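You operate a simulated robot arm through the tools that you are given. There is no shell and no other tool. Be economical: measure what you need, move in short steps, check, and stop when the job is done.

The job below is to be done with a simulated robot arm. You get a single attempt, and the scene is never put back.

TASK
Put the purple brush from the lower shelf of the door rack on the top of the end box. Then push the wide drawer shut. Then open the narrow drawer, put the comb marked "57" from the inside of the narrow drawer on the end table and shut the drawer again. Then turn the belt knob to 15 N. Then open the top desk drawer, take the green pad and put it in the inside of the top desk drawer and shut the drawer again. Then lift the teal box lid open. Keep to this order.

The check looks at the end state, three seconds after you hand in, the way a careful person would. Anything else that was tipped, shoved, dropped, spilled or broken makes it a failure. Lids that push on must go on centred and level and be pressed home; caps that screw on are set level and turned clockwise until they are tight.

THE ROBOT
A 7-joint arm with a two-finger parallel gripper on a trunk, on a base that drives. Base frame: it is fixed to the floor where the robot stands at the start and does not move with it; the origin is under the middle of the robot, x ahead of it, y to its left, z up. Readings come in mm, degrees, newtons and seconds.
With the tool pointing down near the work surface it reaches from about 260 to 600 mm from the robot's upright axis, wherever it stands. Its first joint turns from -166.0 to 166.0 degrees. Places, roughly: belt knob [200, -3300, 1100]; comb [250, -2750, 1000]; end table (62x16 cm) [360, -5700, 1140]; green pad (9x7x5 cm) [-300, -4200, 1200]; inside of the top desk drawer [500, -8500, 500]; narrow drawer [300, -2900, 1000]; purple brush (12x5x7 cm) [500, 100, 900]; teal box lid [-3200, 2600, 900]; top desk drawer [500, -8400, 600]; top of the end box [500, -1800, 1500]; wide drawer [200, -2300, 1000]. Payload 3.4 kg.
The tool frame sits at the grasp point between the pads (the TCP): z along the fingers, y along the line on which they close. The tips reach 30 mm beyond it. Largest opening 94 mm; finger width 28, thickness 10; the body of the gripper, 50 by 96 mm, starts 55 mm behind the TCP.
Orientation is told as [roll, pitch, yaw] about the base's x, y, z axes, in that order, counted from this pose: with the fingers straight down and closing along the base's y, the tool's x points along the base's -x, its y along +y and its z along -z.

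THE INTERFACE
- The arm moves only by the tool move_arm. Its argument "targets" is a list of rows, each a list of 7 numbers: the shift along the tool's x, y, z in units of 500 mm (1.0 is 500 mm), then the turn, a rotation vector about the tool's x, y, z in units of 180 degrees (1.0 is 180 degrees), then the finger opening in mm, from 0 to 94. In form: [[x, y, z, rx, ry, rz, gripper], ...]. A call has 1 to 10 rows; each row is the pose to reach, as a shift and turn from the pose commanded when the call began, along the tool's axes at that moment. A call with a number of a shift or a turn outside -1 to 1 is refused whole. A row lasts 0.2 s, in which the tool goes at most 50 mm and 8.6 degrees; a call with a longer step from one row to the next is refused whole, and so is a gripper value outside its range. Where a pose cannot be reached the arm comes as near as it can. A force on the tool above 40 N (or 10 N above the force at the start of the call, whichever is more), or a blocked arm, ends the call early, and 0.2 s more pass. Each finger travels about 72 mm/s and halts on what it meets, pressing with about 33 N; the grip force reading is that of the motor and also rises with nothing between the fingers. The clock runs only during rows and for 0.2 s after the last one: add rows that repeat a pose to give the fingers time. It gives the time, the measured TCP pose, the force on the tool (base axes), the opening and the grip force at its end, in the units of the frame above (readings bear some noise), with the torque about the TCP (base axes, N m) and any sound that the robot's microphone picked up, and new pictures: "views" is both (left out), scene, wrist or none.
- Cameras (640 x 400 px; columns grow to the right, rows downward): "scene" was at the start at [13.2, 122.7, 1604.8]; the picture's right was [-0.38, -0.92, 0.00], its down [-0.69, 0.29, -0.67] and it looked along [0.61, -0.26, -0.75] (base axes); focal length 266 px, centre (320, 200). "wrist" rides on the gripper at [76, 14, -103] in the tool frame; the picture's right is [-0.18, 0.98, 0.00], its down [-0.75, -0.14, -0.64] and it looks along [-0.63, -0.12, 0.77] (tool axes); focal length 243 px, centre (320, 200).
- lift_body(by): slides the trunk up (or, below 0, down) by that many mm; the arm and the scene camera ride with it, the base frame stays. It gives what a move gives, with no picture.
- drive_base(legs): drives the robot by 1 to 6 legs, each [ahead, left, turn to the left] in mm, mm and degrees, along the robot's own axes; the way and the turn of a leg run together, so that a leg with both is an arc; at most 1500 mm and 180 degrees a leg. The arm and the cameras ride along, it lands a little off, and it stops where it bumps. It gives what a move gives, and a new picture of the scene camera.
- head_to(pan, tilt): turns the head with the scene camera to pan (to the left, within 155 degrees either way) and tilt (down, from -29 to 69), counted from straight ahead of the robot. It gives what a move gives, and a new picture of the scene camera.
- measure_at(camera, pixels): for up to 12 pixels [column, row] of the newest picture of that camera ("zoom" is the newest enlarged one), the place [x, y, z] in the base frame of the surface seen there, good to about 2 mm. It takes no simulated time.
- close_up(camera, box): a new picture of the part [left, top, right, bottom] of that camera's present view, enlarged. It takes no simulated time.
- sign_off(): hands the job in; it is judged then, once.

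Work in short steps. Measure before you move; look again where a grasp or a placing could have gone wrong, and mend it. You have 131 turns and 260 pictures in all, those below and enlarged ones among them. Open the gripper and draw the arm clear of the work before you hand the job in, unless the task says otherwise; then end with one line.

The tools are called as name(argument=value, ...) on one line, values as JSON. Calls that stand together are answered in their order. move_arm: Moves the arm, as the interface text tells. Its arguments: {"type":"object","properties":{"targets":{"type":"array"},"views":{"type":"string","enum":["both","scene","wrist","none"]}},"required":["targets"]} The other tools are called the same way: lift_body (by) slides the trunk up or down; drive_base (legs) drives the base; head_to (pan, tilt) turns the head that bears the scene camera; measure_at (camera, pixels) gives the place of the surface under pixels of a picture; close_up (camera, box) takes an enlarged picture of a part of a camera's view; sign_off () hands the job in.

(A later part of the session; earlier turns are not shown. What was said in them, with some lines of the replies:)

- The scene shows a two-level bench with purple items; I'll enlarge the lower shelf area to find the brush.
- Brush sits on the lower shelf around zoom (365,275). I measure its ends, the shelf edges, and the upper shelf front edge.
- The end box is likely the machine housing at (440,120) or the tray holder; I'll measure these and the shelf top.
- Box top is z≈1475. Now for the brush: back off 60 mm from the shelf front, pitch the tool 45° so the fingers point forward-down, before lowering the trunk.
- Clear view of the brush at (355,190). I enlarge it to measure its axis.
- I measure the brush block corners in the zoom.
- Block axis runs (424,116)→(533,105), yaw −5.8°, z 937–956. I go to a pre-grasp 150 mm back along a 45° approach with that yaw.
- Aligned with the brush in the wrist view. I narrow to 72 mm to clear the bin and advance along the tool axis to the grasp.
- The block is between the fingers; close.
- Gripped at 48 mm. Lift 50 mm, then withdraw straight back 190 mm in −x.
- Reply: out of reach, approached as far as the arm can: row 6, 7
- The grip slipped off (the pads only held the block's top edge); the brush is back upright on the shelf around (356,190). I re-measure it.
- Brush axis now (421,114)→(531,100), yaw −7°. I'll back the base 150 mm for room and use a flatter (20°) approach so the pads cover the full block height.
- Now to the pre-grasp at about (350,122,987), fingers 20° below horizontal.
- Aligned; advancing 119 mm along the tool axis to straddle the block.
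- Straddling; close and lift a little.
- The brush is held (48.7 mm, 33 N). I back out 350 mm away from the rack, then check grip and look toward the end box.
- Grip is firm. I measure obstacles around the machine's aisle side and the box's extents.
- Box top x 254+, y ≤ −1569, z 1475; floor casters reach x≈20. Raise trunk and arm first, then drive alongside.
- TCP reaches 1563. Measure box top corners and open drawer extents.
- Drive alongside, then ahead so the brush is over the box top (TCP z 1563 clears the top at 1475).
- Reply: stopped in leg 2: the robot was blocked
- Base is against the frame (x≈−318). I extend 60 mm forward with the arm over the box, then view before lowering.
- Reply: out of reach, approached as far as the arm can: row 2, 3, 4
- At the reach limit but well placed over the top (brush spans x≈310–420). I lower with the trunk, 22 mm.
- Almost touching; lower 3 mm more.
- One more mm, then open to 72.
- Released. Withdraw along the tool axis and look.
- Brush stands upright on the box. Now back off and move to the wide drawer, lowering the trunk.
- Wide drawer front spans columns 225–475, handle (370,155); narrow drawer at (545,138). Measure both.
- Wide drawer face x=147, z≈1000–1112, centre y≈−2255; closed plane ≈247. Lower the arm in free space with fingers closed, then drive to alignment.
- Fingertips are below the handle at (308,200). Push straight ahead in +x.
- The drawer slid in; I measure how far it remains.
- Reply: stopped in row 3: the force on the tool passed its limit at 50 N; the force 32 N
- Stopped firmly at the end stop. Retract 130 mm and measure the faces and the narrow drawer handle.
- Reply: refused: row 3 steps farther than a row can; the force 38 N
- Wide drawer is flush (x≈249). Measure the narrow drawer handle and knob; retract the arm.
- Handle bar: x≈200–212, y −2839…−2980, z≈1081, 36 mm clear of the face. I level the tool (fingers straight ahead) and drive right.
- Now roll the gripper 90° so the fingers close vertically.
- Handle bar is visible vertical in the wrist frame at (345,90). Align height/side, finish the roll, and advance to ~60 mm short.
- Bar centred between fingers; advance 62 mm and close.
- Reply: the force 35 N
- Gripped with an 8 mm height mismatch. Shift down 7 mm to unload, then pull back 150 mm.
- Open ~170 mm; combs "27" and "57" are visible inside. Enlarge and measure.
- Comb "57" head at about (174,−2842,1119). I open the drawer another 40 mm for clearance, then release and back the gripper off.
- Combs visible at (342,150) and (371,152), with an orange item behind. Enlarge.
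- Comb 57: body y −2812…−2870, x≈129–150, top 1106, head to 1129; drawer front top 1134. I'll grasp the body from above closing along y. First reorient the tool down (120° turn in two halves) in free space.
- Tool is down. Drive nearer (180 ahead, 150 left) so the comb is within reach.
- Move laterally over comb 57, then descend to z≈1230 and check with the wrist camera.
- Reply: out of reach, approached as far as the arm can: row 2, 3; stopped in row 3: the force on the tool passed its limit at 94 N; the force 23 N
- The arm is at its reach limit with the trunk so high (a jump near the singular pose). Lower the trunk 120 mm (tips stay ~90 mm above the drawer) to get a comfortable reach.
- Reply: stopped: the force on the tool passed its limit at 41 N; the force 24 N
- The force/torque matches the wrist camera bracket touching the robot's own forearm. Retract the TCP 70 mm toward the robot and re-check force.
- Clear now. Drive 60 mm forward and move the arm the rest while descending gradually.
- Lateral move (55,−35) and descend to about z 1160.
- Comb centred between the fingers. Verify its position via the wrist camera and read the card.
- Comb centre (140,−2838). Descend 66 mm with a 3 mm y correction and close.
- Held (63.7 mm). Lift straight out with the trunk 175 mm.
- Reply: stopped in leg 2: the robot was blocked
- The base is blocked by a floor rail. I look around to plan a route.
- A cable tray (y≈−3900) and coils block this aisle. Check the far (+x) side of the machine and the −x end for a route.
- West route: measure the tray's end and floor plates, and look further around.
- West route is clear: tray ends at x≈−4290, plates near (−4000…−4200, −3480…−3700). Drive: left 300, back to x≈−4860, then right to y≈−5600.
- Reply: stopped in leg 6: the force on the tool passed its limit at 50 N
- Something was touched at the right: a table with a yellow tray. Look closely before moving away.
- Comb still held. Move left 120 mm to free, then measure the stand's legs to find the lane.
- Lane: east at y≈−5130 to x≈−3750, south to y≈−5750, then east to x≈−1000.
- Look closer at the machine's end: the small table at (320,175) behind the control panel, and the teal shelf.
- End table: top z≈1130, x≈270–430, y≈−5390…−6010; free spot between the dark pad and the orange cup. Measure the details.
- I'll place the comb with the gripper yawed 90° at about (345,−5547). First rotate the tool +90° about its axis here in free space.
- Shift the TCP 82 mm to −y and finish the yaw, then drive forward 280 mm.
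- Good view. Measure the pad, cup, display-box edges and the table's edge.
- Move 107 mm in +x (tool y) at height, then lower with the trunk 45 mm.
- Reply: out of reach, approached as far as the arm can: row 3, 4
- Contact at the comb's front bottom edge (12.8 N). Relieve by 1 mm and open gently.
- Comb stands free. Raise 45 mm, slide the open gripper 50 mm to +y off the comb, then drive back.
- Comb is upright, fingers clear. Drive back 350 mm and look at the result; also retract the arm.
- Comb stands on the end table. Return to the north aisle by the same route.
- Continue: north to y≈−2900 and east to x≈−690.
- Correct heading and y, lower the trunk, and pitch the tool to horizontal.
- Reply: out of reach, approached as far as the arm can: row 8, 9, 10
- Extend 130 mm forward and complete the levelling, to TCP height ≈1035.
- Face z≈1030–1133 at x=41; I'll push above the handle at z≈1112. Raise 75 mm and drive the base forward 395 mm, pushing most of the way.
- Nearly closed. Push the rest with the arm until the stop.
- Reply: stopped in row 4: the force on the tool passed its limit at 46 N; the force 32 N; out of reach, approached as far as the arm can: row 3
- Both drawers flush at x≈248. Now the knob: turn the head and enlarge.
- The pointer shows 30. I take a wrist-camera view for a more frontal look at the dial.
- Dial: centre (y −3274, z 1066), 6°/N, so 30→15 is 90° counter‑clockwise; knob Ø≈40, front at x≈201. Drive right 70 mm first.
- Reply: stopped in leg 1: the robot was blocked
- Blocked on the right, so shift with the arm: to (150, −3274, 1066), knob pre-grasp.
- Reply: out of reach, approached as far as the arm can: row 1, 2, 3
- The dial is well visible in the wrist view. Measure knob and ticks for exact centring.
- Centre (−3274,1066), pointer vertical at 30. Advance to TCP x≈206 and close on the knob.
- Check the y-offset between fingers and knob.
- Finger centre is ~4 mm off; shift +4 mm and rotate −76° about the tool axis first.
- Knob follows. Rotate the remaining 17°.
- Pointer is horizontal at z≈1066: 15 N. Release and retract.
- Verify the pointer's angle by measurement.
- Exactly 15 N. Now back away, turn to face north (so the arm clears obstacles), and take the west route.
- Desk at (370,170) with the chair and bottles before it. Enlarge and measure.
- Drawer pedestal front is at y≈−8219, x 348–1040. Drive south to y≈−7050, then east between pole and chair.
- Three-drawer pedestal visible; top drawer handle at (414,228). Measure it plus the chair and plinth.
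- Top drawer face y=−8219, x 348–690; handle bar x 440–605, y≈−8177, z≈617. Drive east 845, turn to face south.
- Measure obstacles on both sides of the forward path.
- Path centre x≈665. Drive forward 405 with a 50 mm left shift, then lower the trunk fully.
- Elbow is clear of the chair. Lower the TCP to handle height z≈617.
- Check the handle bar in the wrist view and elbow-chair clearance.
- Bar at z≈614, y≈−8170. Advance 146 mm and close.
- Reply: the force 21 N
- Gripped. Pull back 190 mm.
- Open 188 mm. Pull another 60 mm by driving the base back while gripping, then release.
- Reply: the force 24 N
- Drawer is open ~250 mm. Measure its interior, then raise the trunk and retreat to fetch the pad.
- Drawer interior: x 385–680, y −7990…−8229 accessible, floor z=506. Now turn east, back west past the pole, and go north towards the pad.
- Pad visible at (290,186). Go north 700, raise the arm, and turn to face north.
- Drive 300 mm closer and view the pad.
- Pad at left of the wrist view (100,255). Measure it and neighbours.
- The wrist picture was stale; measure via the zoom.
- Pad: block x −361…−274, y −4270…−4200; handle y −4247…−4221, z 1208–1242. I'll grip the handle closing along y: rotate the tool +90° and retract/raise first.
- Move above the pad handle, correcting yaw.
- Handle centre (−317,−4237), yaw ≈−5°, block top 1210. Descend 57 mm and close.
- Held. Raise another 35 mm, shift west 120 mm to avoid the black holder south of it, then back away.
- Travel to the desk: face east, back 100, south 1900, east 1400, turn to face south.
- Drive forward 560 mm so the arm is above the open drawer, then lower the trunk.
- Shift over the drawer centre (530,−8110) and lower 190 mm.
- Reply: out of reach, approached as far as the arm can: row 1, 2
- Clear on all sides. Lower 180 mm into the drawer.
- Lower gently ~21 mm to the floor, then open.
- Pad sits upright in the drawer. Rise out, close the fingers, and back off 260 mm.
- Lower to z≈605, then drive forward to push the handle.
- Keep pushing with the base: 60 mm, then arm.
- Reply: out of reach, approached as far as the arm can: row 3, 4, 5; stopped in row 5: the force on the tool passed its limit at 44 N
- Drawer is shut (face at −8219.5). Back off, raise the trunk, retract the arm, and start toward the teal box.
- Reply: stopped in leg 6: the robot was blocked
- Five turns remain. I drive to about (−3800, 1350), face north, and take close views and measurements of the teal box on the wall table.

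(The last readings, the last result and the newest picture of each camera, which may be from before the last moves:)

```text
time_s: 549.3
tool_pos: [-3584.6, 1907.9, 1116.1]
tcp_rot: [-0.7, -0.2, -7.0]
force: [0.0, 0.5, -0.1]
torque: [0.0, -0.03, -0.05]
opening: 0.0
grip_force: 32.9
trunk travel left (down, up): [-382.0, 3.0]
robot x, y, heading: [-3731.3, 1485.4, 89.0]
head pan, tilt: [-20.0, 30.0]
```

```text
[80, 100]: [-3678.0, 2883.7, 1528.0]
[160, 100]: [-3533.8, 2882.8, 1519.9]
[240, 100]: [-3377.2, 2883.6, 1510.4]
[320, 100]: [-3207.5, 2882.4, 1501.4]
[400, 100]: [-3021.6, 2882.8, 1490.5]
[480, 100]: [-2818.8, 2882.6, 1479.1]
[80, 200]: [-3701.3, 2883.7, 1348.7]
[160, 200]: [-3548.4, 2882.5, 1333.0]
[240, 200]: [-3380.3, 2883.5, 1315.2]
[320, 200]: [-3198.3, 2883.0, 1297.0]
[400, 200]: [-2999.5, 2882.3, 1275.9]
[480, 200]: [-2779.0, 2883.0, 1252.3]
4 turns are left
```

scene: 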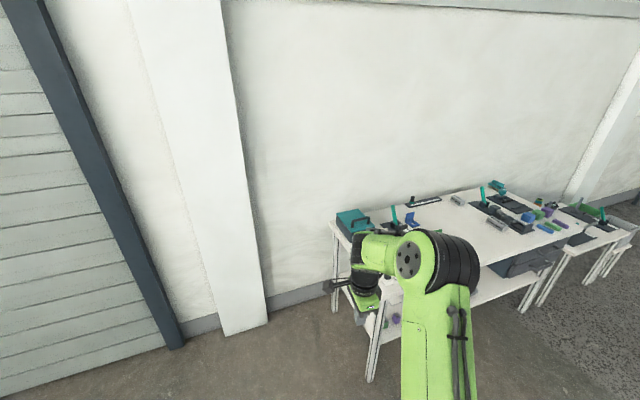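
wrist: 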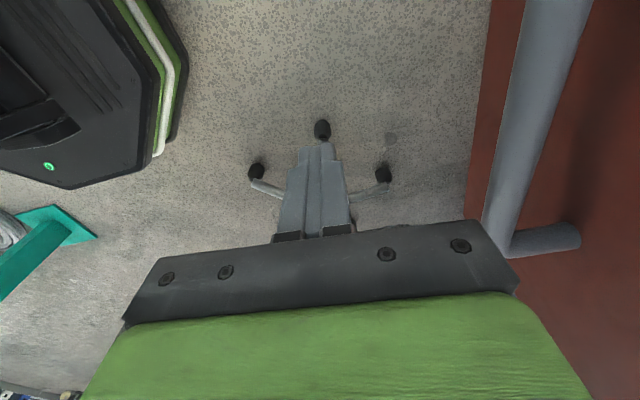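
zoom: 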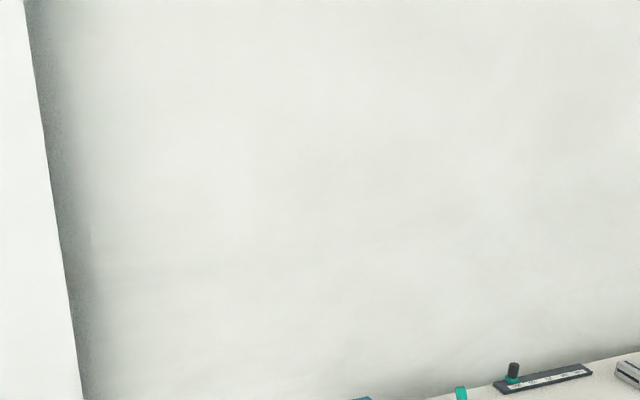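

Box sits at the left end of the table (front y≈2523). I take an enlarged view here, then move to its left-front (robot ≈(−3650,2234), facing east), lower the trunk, and view it again.

close_up(camera="scene", box=[326, 200, 390, 240])

measure_at(camera="zoom", pixels=[[150, 130], [250, 120], [350, 110], [420, 130], [200, 200], [300, 200], [400, 200], [440, 230], [150, 250], [250, 280], [350, 290], [430, 290]])

drive_base(legs=[[0, 0, -89], [85, 0, 0], [0, 750, 0]])

lift_body(by=-150)

head_to(pan=30, tilt=52)

close_up(camera="scene", box=[200, 120, 440, 280])

measure_at(camera="scene", pixels=[[260, 160], [300, 160], [340, 160], [380, 160], [260, 200], [300, 200], [340, 200], [380, 200], [260, 240], [300, 240], [340, 240], [380, 240]])

measure_at(camera="scene", pixels=[[280, 140], [320, 140], [360, 140], [400, 140], [280, 180], [320, 180], [360, 180], [400, 180], [280, 220], [320, 220], [360, 220], [400, 220]])

```text
10.00 times, centred on (358, 220) of scene
```

zoom: 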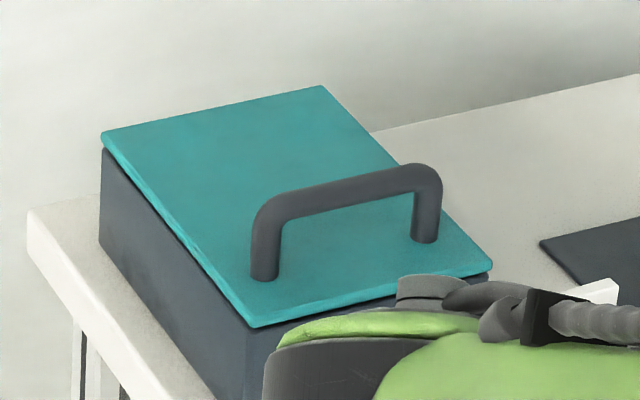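

```text
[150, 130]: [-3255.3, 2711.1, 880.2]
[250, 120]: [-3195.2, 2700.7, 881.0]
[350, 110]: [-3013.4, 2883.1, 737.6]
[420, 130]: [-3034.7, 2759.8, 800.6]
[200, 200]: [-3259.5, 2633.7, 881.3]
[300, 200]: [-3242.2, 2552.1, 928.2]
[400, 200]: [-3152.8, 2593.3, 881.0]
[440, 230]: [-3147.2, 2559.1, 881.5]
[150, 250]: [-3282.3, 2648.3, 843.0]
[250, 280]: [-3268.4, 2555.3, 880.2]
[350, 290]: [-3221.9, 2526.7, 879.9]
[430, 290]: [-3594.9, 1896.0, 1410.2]
```

```text
time_s: 557.8
tool_pos: [-3218.9, 2094.3, 1115.7]
tcp_rot: [-0.8, -0.3, -95.9]
force: [0.5, 0.2, -0.3]
torque: [-0.03, 0.0, 0.0]
opening: 0.2
grip_force: 33.0
trunk travel left (down, up): [-382.0, 3.0]
robot x, y, heading: [-3644.9, 2235.9, -0.0]
head pan, tilt: [-20.0, 30.0]
```

scene: 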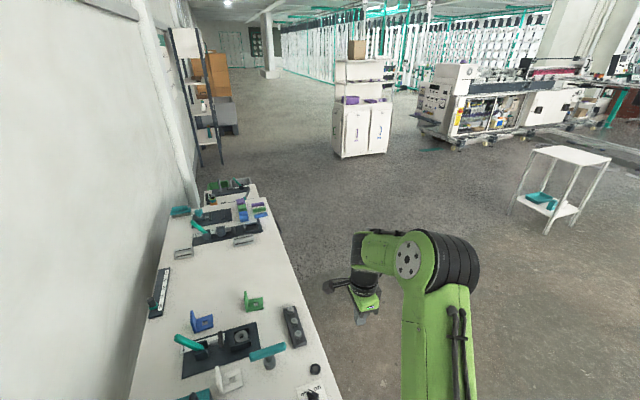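

```text
time_s: 559.5
tool_pos: [-3220.1, 2094.3, 964.6]
tcp_rot: [-0.7, -0.2, -95.8]
force: [0.7, 0.4, -0.3]
torque: [-0.04, 0.03, 0.0]
opening: 0.0
grip_force: 33.2
trunk travel left (down, up): [-232.0, 153.0]
robot x, y, heading: [-3647.6, 2238.0, 0.0]
head pan, tilt: [-20.0, 30.0]
```

```text
time_s: 560.7
tool_pos: [-3220.2, 2095.3, 964.0]
tcp_rot: [-0.8, -0.2, -95.8]
force: [-1.0, 0.0, 1.0]
torque: [0.01, -0.03, 0.0]
opening: 0.0
grip_force: 33.3
trunk travel left (down, up): [-232.0, 153.0]
robot x, y, heading: [-3641.9, 2237.6, -0.1]
head pan, tilt: [30.0, 52.0]
```

scene: 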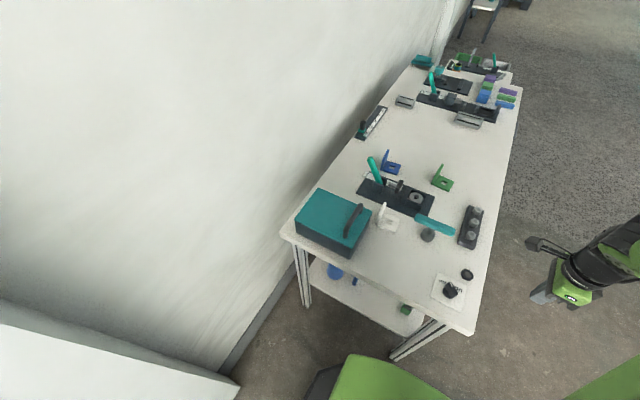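

```text
2.50 times, centred on (320, 200) of scene
```

zoom: 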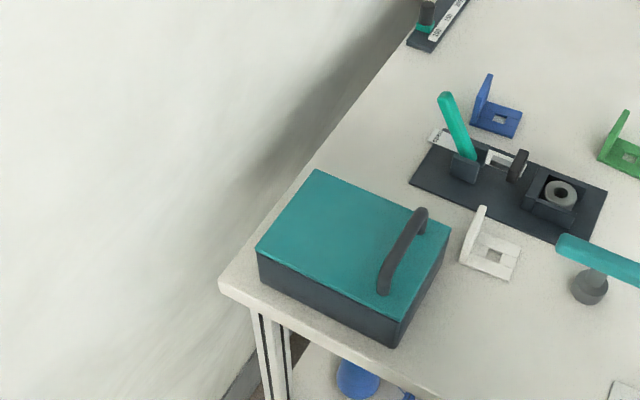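

```text
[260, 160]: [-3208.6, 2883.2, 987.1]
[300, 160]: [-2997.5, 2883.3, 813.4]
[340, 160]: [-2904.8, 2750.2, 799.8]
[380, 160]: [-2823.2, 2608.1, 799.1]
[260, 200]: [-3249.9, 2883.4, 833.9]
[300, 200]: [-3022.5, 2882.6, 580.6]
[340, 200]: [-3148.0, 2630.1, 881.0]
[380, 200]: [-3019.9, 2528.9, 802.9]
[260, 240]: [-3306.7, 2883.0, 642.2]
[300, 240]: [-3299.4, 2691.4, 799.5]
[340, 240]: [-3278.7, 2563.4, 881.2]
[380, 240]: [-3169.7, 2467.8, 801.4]
```

```text
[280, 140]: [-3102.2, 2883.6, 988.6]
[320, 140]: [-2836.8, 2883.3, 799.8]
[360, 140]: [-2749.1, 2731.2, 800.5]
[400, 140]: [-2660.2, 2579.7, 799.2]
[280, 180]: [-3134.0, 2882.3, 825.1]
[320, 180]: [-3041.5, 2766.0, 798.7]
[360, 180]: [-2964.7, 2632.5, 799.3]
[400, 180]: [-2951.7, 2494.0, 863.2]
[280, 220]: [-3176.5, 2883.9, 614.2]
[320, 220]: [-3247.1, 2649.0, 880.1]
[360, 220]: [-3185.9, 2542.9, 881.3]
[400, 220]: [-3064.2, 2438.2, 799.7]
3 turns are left
```

Box: lid top z=881, x −3287…−3115, y 2523…2725, hinge at the back; handle bar along x at y≈2555, x −3262…−3155, top ≈930. I move the base north 190 mm, yaw the gripper back so it closes along y, and hover above the bar.

drive_base(legs=[[0, 190, 0]])

move_arm(targets=[[0, 0, 0, 0, 0, -0.047, 20], [0, 0, -0.02, 0, 0, -0.094, 40], [0, 0, -0.04, 0, 0, -0.141, 50], [0, 0, -0.06, 0, 0, -0.188, 50], [0, 0, -0.08, 0, 0, -0.235, 50], [0, 0, -0.09, 0, 0, -0.282, 50], [0, 0, -0.092, 0, 0, -0.329, 50], [0, 0, -0.092, 0, 0, -0.376, 50], [0, 0, -0.092, 0, 0, -0.423, 50], [0, 0, -0.092, 0, 0, -0.47, 50]], views="none")

move_arm(targets=[[0.013, 0.087, 0, 0, 0, -0.01, 50], [0.026, 0.175, 0, 0, 0, -0.02, 50], [0.039, 0.262, 0, 0, 0, -0.03, 50], [0.053, 0.35, 0, 0, 0, -0.042, 50], [0.066, 0.437, 0, 0, 0, -0.052, 50], [0.079, 0.524, 0, 0, 0, -0.062, 50], [0.079, 0.524, 0, 0, 0, -0.062, 50]])

measure_at(camera="wrist", pixels=[[295, 105], [308, 105], [320, 105], [332, 105], [345, 105], [358, 105], [295, 140], [308, 140], [320, 140], [332, 140], [345, 140], [358, 140]])

measure_at(camera="wrist", pixels=[[270, 120], [282, 120], [295, 120], [308, 120], [320, 120], [332, 120], [345, 120], [358, 120], [370, 120], [320, 80], [320, 60], [345, 80]])

```text
time_s: 562.3
tool_pos: [-3218.2, 2287.9, 965.2]
tcp_rot: [-0.8, -0.3, -95.8]
force: [-0.6, 1.2, -0.1]
torque: [0.0, 0.0, -0.01]
opening: 0.1
grip_force: 32.6
trunk travel left (down, up): [-232.0, 153.0]
robot x, y, heading: [-3643.6, 2429.7, -0.0]
head pan, tilt: [30.0, 52.0]
```

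scene: 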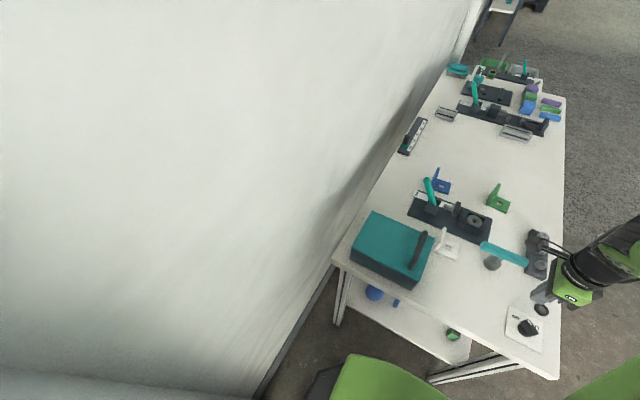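

```text
time_s: 564.5
tool_pos: [-3218.3, 2288.5, 1011.8]
tcp_rot: [-0.3, 0.7, -10.8]
force: [-0.7, -0.7, 0.0]
torque: [0.0, -0.03, -0.03]
opening: 49.9
grip_force: 0.1
trunk travel left (down, up): [-232.0, 153.0]
robot x, y, heading: [-3640.9, 2427.3, 0.1]
head pan, tilt: [30.0, 52.0]
```

```text
time_s: 566.1
tool_pos: [-3206.5, 2555.5, 1009.5]
tcp_rot: [-0.1, 0.8, 0.1]
force: [-0.1, -0.4, -0.3]
torque: [0.04, 0.01, -0.01]
opening: 50.1
grip_force: 0.1
trunk travel left (down, up): [-232.0, 153.0]
robot x, y, heading: [-3641.4, 2427.5, 0.2]
head pan, tilt: [30.0, 52.0]
```

scene: 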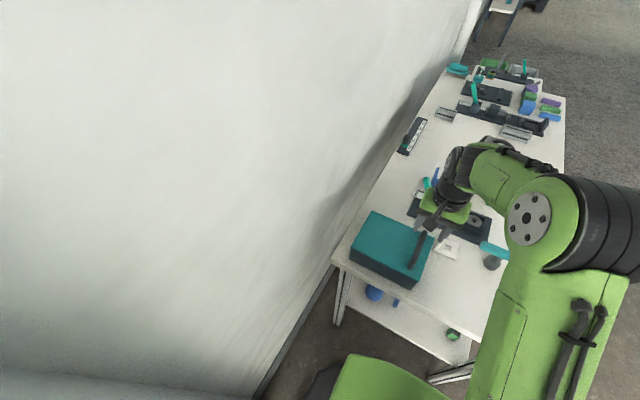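
wrist: 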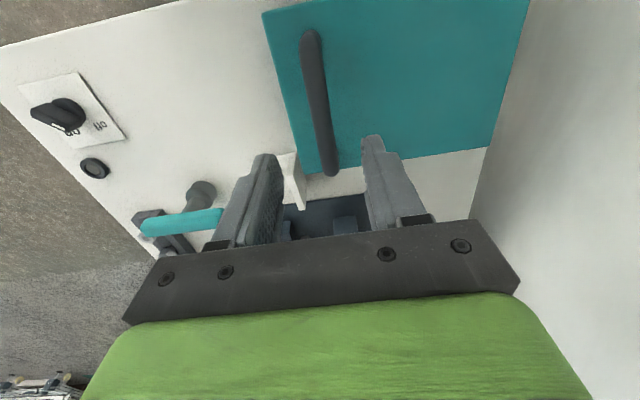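

```text
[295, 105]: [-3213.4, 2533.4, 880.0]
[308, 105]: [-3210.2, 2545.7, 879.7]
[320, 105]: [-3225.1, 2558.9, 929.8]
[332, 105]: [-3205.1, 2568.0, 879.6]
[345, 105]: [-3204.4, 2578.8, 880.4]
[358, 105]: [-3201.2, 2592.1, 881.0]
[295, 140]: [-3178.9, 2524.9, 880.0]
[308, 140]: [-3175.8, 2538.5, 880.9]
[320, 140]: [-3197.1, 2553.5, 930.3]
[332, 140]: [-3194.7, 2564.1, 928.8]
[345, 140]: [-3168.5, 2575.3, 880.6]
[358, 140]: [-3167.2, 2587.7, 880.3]
```

```text
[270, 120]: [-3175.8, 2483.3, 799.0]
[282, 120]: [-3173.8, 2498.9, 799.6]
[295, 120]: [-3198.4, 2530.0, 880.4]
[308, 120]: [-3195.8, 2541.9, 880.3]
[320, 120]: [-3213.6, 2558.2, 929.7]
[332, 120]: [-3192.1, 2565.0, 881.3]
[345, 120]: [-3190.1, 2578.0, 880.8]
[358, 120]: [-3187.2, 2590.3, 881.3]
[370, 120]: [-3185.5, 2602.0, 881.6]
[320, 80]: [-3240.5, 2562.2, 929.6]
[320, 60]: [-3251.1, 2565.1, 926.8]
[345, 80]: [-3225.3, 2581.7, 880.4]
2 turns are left
```

Bar centre ≈(−3207, 2558.5, 923), hinge ≈(y 2726, z 874). I raise the trunk 100 mm for reach, descend, grip the bar, swing it along the hinge arc to ~97°, release, and rise clear.

lift_body(by=100)

move_arm(targets=[[0, 0.006, 0.09, 0, 0, 0, 50], [0, 0.006, 0.18, 0, 0, 0, 50], [0, 0.006, 0.27, 0, 0, 0, 50], [0, 0.006, 0.34, 0, 0, 0, 50], [0, 0.006, 0.369, 0, 0, 0, 50], [0, 0.006, 0.369, 0, 0, 0, 30], [0, 0.006, 0.369, 0, 0, 0, 8], [0, 0.006, 0.369, 0, 0, 0, 5], [0, 0.006, 0.369, 0, 0, 0, 5]], views="wrist")

move_arm(targets=[[-0.001, 0.01, -0.029, 0, 0, 0, 5], [-0.001, 0.0222, -0.0566, 0, 0, 0, 5], [-0.002, 0.037, -0.0832, 0, 0, 0, 5], [-0.003, 0.0538, -0.1084, 0, 0, 0, 5], [-0.004, 0.0728, -0.132, 0, 0, 0, 5], [-0.005, 0.094, -0.154, 0, 0, 0, 5], [-0.007, 0.1168, -0.1738, 0, 0, 0, 5], [-0.008, 0.1414, -0.1918, 0, 0, 0, 5], [-0.01, 0.1674, -0.2074, 0, 0, 0, 5], [-0.011, 0.1946, -0.221, 0, 0, 0, 5]], views="scene")

move_arm(targets=[[-0.0016, 0.0284, -0.0106, 0, 0, 0, 5], [-0.0033, 0.0576, -0.0192, 0, 0, 0, 5], [-0.005, 0.0874, -0.0248, 0, 0, 0, 5], [-0.007, 0.1176, -0.0284, 0, 0, 0, 5], [-0.0086, 0.1478, -0.0286, 0, 0, 0, 5], [-0.01, 0.1782, -0.0268, 0, 0, 0, 5], [-0.012, 0.2082, -0.022, 0, 0, 0, 5], [-0.0138, 0.2376, -0.0148, 0, 0, 0, 5], [-0.0155, 0.2664, -0.0048, 0, 0, 0, 5], [-0.016, 0.2776, 0, 0, 0, 0, 5]], views="both")

move_arm(targets=[[0, 0, 0, 0, 0, 0, 20], [0, 0, 0, 0, 0, 0, 32], [0, 0, 0, 0, 0, 0, 32]], views="wrist")

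lift_body(by=50)

move_arm(targets=[[0, 0, -0.06, 0, 0, 0, 32], [0, 0, -0.12, 0, 0, 0, 32]], views="both")

close_up(camera="scene", box=[300, 150, 500, 310])

```text
time_s: 567.4
tool_pos: [-3206.8, 2555.5, 1108.6]
tcp_rot: [-0.2, 0.9, 0.0]
force: [-0.5, -0.1, 0.5]
torque: [0.0, 0.02, 0.01]
opening: 49.8
grip_force: 0.1
trunk travel left (down, up): [-332.0, 53.0]
robot x, y, heading: [-3645.7, 2427.8, 0.1]
head pan, tilt: [30.0, 52.0]
```

```text
time_s: 569.4
tool_pos: [-3208.6, 2557.3, 925.0]
tcp_rot: [-0.3, 0.8, 0.0]
force: [-0.1, -6.0, -4.5]
torque: [-0.11, -0.7, -0.11]
opening: 19.9
grip_force: 45.1
trunk travel left (down, up): [-332.0, 53.0]
robot x, y, heading: [-3644.0, 2426.1, -0.1]
head pan, tilt: [30.0, 52.0]
```

wrist: 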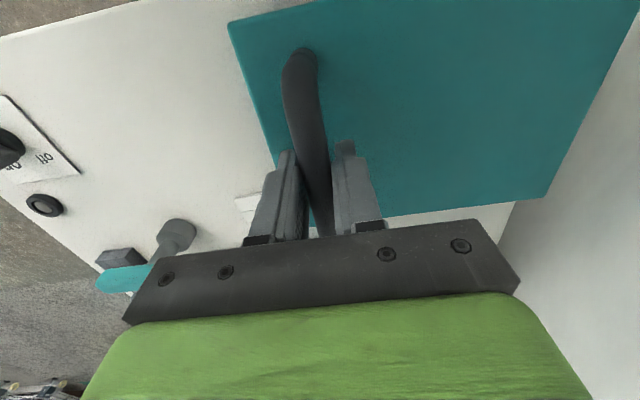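

```text
time_s: 570.9
tool_pos: [-3208.0, 2596.3, 1005.1]
tcp_rot: [-0.8, 0.8, -0.6]
force: [-10.4, -18.4, 17.5]
torque: [-0.24, 0.31, 0.75]
opening: 15.7
grip_force: 44.5
trunk travel left (down, up): [-332.0, 53.0]
robot x, y, heading: [-3645.0, 2425.5, -0.2]
head pan, tilt: [30.0, 52.0]
stopped in row 7: the force on the tool passed its limit at 43 N (the readings are from after the stop); the commanded pose is now the measured one
```

scene: 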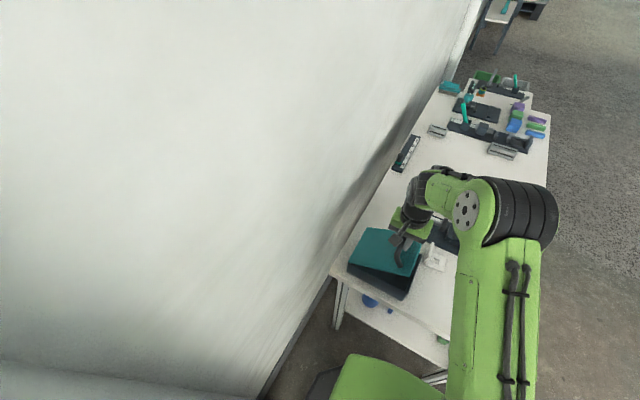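

```text
time_s: 571.3
tool_pos: [-3207.8, 2600.7, 1007.5]
tcp_rot: [-1.5, 1.2, -1.0]
force: [-8.9, -18.7, 19.2]
torque: [-0.28, 0.88, 1.28]
opening: 15.7
grip_force: 45.1
trunk travel left (down, up): [-332.0, 53.0]
robot x, y, heading: [-3644.9, 2424.0, -0.1]
head pan, tilt: [30.0, 52.0]
stopped in row 1: the force on the tool passed its limit at 44 N (the readings are from after the stop); the commanded pose is now the measured one
```

scene: 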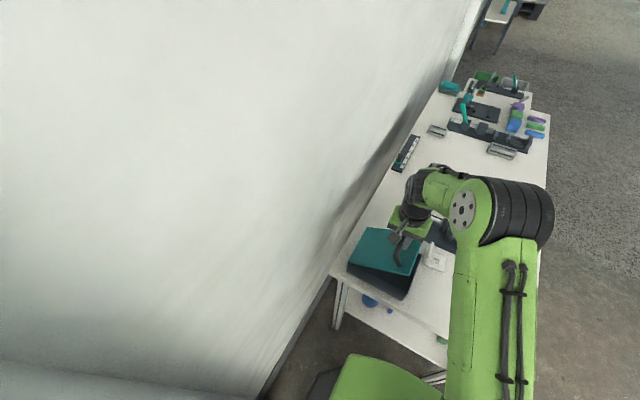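
wrist: 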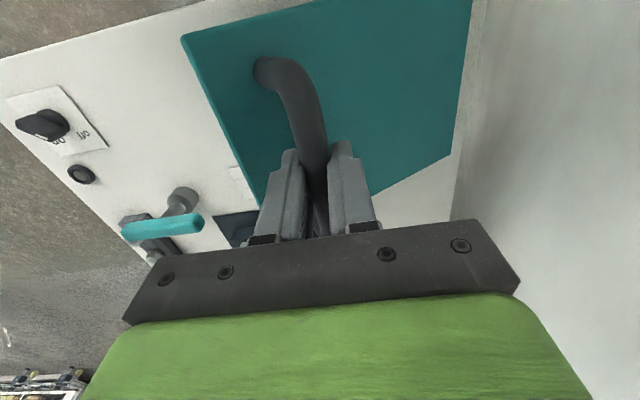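

```text
time_s: 572.1
tool_pos: [-3203.7, 2606.3, 1005.3]
tcp_rot: [-1.2, 1.2, -0.8]
force: [1.3, -1.2, -0.3]
torque: [0.0, -0.03, 0.02]
opening: 32.1
grip_force: 0.0
trunk travel left (down, up): [-332.0, 53.0]
robot x, y, heading: [-3642.7, 2423.3, -0.1]
head pan, tilt: [30.0, 52.0]
```

wrist: 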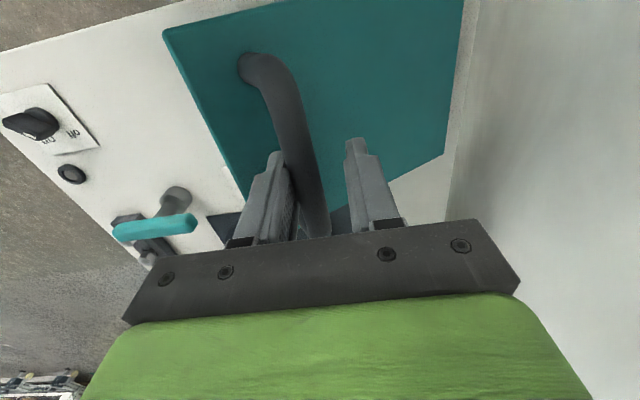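

```text
time_s: 573.0
tool_pos: [-3204.8, 2604.7, 1056.4]
tcp_rot: [-1.2, 1.2, -0.8]
force: [1.2, 0.1, 0.3]
torque: [0.02, -0.02, -0.01]
opening: 31.9
grip_force: 0.1
trunk travel left (down, up): [-382.0, 3.0]
robot x, y, heading: [-3645.9, 2426.7, -0.3]
head pan, tilt: [30.0, 52.0]
```

```text
time_s: 573.6
tool_pos: [-3204.4, 2606.2, 1115.7]
tcp_rot: [-1.1, 1.3, -0.8]
force: [-0.2, -0.2, 0.3]
torque: [0.04, -0.02, 0.02]
opening: 31.9
grip_force: 0.1
trunk travel left (down, up): [-382.0, 3.0]
robot x, y, heading: [-3641.7, 2424.0, 0.2]
head pan, tilt: [30.0, 52.0]
```

scene: 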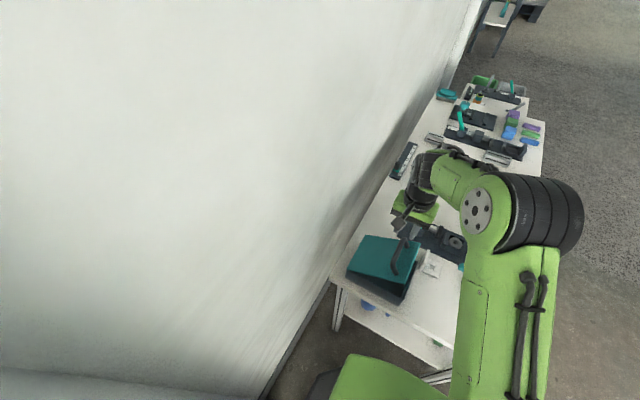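
wrist: 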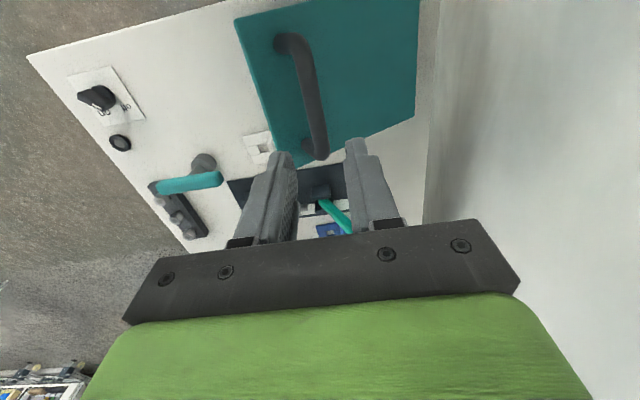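

```text
2.50 times, centred on (400, 230) of scene
1 turns are left
```

zoom: 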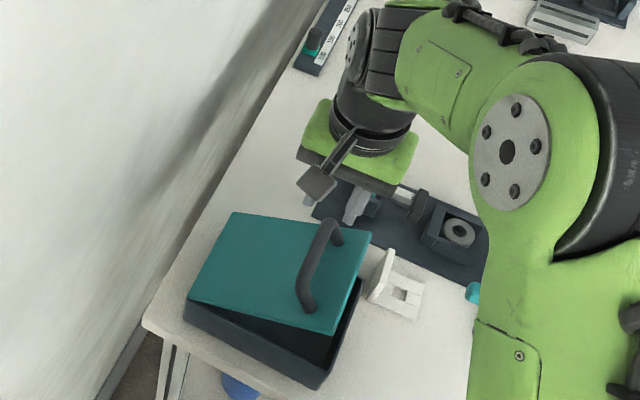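

The lid holds at ~28° by friction. In this last turn I re-enter loosely around the handle (no firm grip), push it back along the arc to about 90–97°, open, rise clear, withdraw, and sign off.

Handing in: brush on box, both drawers shut, comb on end table, knob at 15 N, pad in the shut desk drawer, and the lid being swung open without a final look to confirm it.

move_arm(targets=[[0, -0.014, 0, 0, 0, 0, 46], [0, -0.014, 0.04, 0, 0, 0, 46], [0, -0.014, 0.12, 0, 0, 0, 46], [0, -0.014, 0.18, 0, 0, 0, 46], [0, -0.014, 0.206, 0, 0, 0, 46], [0, -0.014, 0.206, 0, 0, 0, 32], [0, -0.014, 0.206, 0, 0, 0, 32]], views="none")

move_arm(targets=[[-0.001, 0.02, -0.016, 0, 0, 0, 32], [-0.002, 0.042, -0.03, 0, 0, 0, 32], [-0.003, 0.062, -0.041, 0, 0, 0, 32], [-0.004, 0.082, -0.05, 0, 0, 0, 32], [-0.005, 0.102, -0.059, 0, 0, 0, 32], [-0.006, 0.122, -0.066, 0, 0, 0, 32], [-0.007, 0.142, -0.072, 0, 0, 0, 32], [-0.008, 0.162, -0.076, 0, 0, 0, 32], [-0.009, 0.182, -0.08, 0, 0, 0, 32], [-0.01, 0.202, -0.084, 0, 0, 0, 32]], views="none")

move_arm(targets=[[-0.001, 0.02, -0.002, 0, 0, 0, 32], [-0.002, 0.041, -0.004, 0, 0, 0, 32], [-0.003, 0.062, -0.005, 0, 0, 0, 32], [-0.004, 0.082, -0.006, 0, 0, 0, 32], [-0.005, 0.103, -0.006, 0, 0, 0, 32], [-0.006, 0.124, -0.006, 0, 0, 0, 32], [-0.007, 0.144, -0.005, 0, 0, 0, 32], [-0.008, 0.165, -0.004, 0, 0, 0, 32], [-0.009, 0.186, -0.002, 0, 0, 0, 32], [-0.01, 0.206, 0.002, 0, 0, 0, 32]], views="none")

move_arm(targets=[[0, 0, 0, 0, 0, 0, 42], [0, 0, 0, 0, 0, 0, 42], [0.004, -0.004, -0.06, 0, 0, 0, 42], [0.008, -0.008, -0.12, 0, 0, 0, 42], [0.012, -0.01, -0.18, 0, 0, 0, 42], [0.012, -0.01, -0.24, 0, 0, 0, 42], [0.012, -0.01, -0.26, 0, 0, 0, 42], [0.012, -0.01, -0.26, 0, 0, 0, 42]], views="none")

move_arm(targets=[[0, -0.09, -0.01, 0, 0, 0, 42], [0, -0.18, -0.02, 0, 0, 0, 42], [0, -0.27, -0.02, 0, 0, 0, 42], [0, -0.36, -0.02, 0, 0, 0, 42], [0, -0.45, -0.02, 0, 0, 0, 42], [0, -0.5, -0.02, 0, 0, 0, 42]], views="scene")

sign_off()

```text
time_s: 575.2
tool_pos: [-3206.4, 2596.4, 1014.2]
tcp_rot: [-1.3, 1.2, -0.9]
force: [0.0, -0.4, 0.0]
torque: [0.02, -0.03, 0.0]
opening: 32.0
grip_force: 0.1
trunk travel left (down, up): [-382.0, 3.0]
robot x, y, heading: [-3646.1, 2425.5, -0.3]
head pan, tilt: [30.0, 52.0]
```

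```text
time_s: 577.4
tool_pos: [-3198.7, 2699.5, 1050.7]
tcp_rot: [-1.2, 1.3, -0.7]
force: [0.6, -2.9, -0.9]
torque: [-0.03, -0.01, 0.0]
opening: 33.8
grip_force: 1.6
trunk travel left (down, up): [-382.0, 3.0]
robot x, y, heading: [-3645.1, 2424.7, 0.1]
head pan, tilt: [30.0, 52.0]
```

```text
time_s: 579.6
tool_pos: [-3192.6, 2802.2, 1049.7]
tcp_rot: [-1.2, 1.2, -0.8]
force: [0.3, -1.6, -0.8]
torque: [0.09, -0.02, -0.02]
opening: 33.3
grip_force: 1.3
trunk travel left (down, up): [-382.0, 3.0]
robot x, y, heading: [-3642.5, 2425.6, 0.2]
head pan, tilt: [30.0, 52.0]
```

```text
time_s: 581.4
tool_pos: [-3196.3, 2796.5, 1178.2]
tcp_rot: [-1.2, 1.2, -0.9]
force: [0.4, -0.2, -0.7]
torque: [-0.01, 0.0, -0.03]
opening: 42.0
grip_force: 0.1
out of reach, approached as far as the arm can: row 6, 7, 8
trunk travel left (down, up): [-382.0, 3.0]
robot x, y, heading: [-3646.5, 2422.0, 0.3]
head pan, tilt: [30.0, 52.0]
```

```text
time_s: 582.8
tool_pos: [-3199.8, 2541.8, 1195.2]
tcp_rot: [-1.3, 1.2, -0.8]
force: [0.0, -0.2, 0.2]
torque: [-0.01, 0.0, 0.02]
opening: 42.0
grip_force: 0.1
trunk travel left (down, up): [-382.0, 3.0]
robot x, y, heading: [-3643.8, 2425.8, 0.3]
head pan, tilt: [30.0, 52.0]
```

scene: 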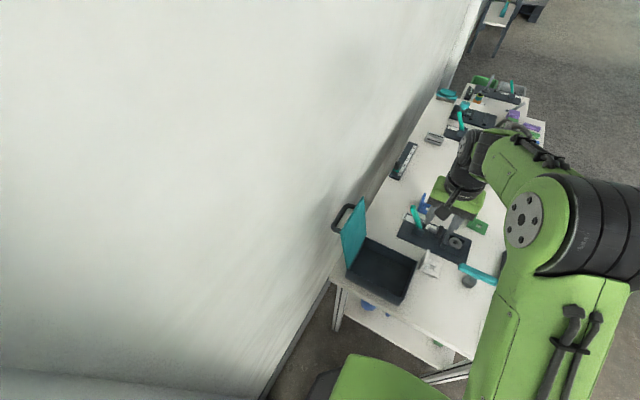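

```text
The job is handed in.
```

All six steps are done in order and the job is handed in; the last picture shows the teal lid standing open, but on the way to the end table the gripper once bumped a shelf holding a yellow tray, which looked undisturbed.
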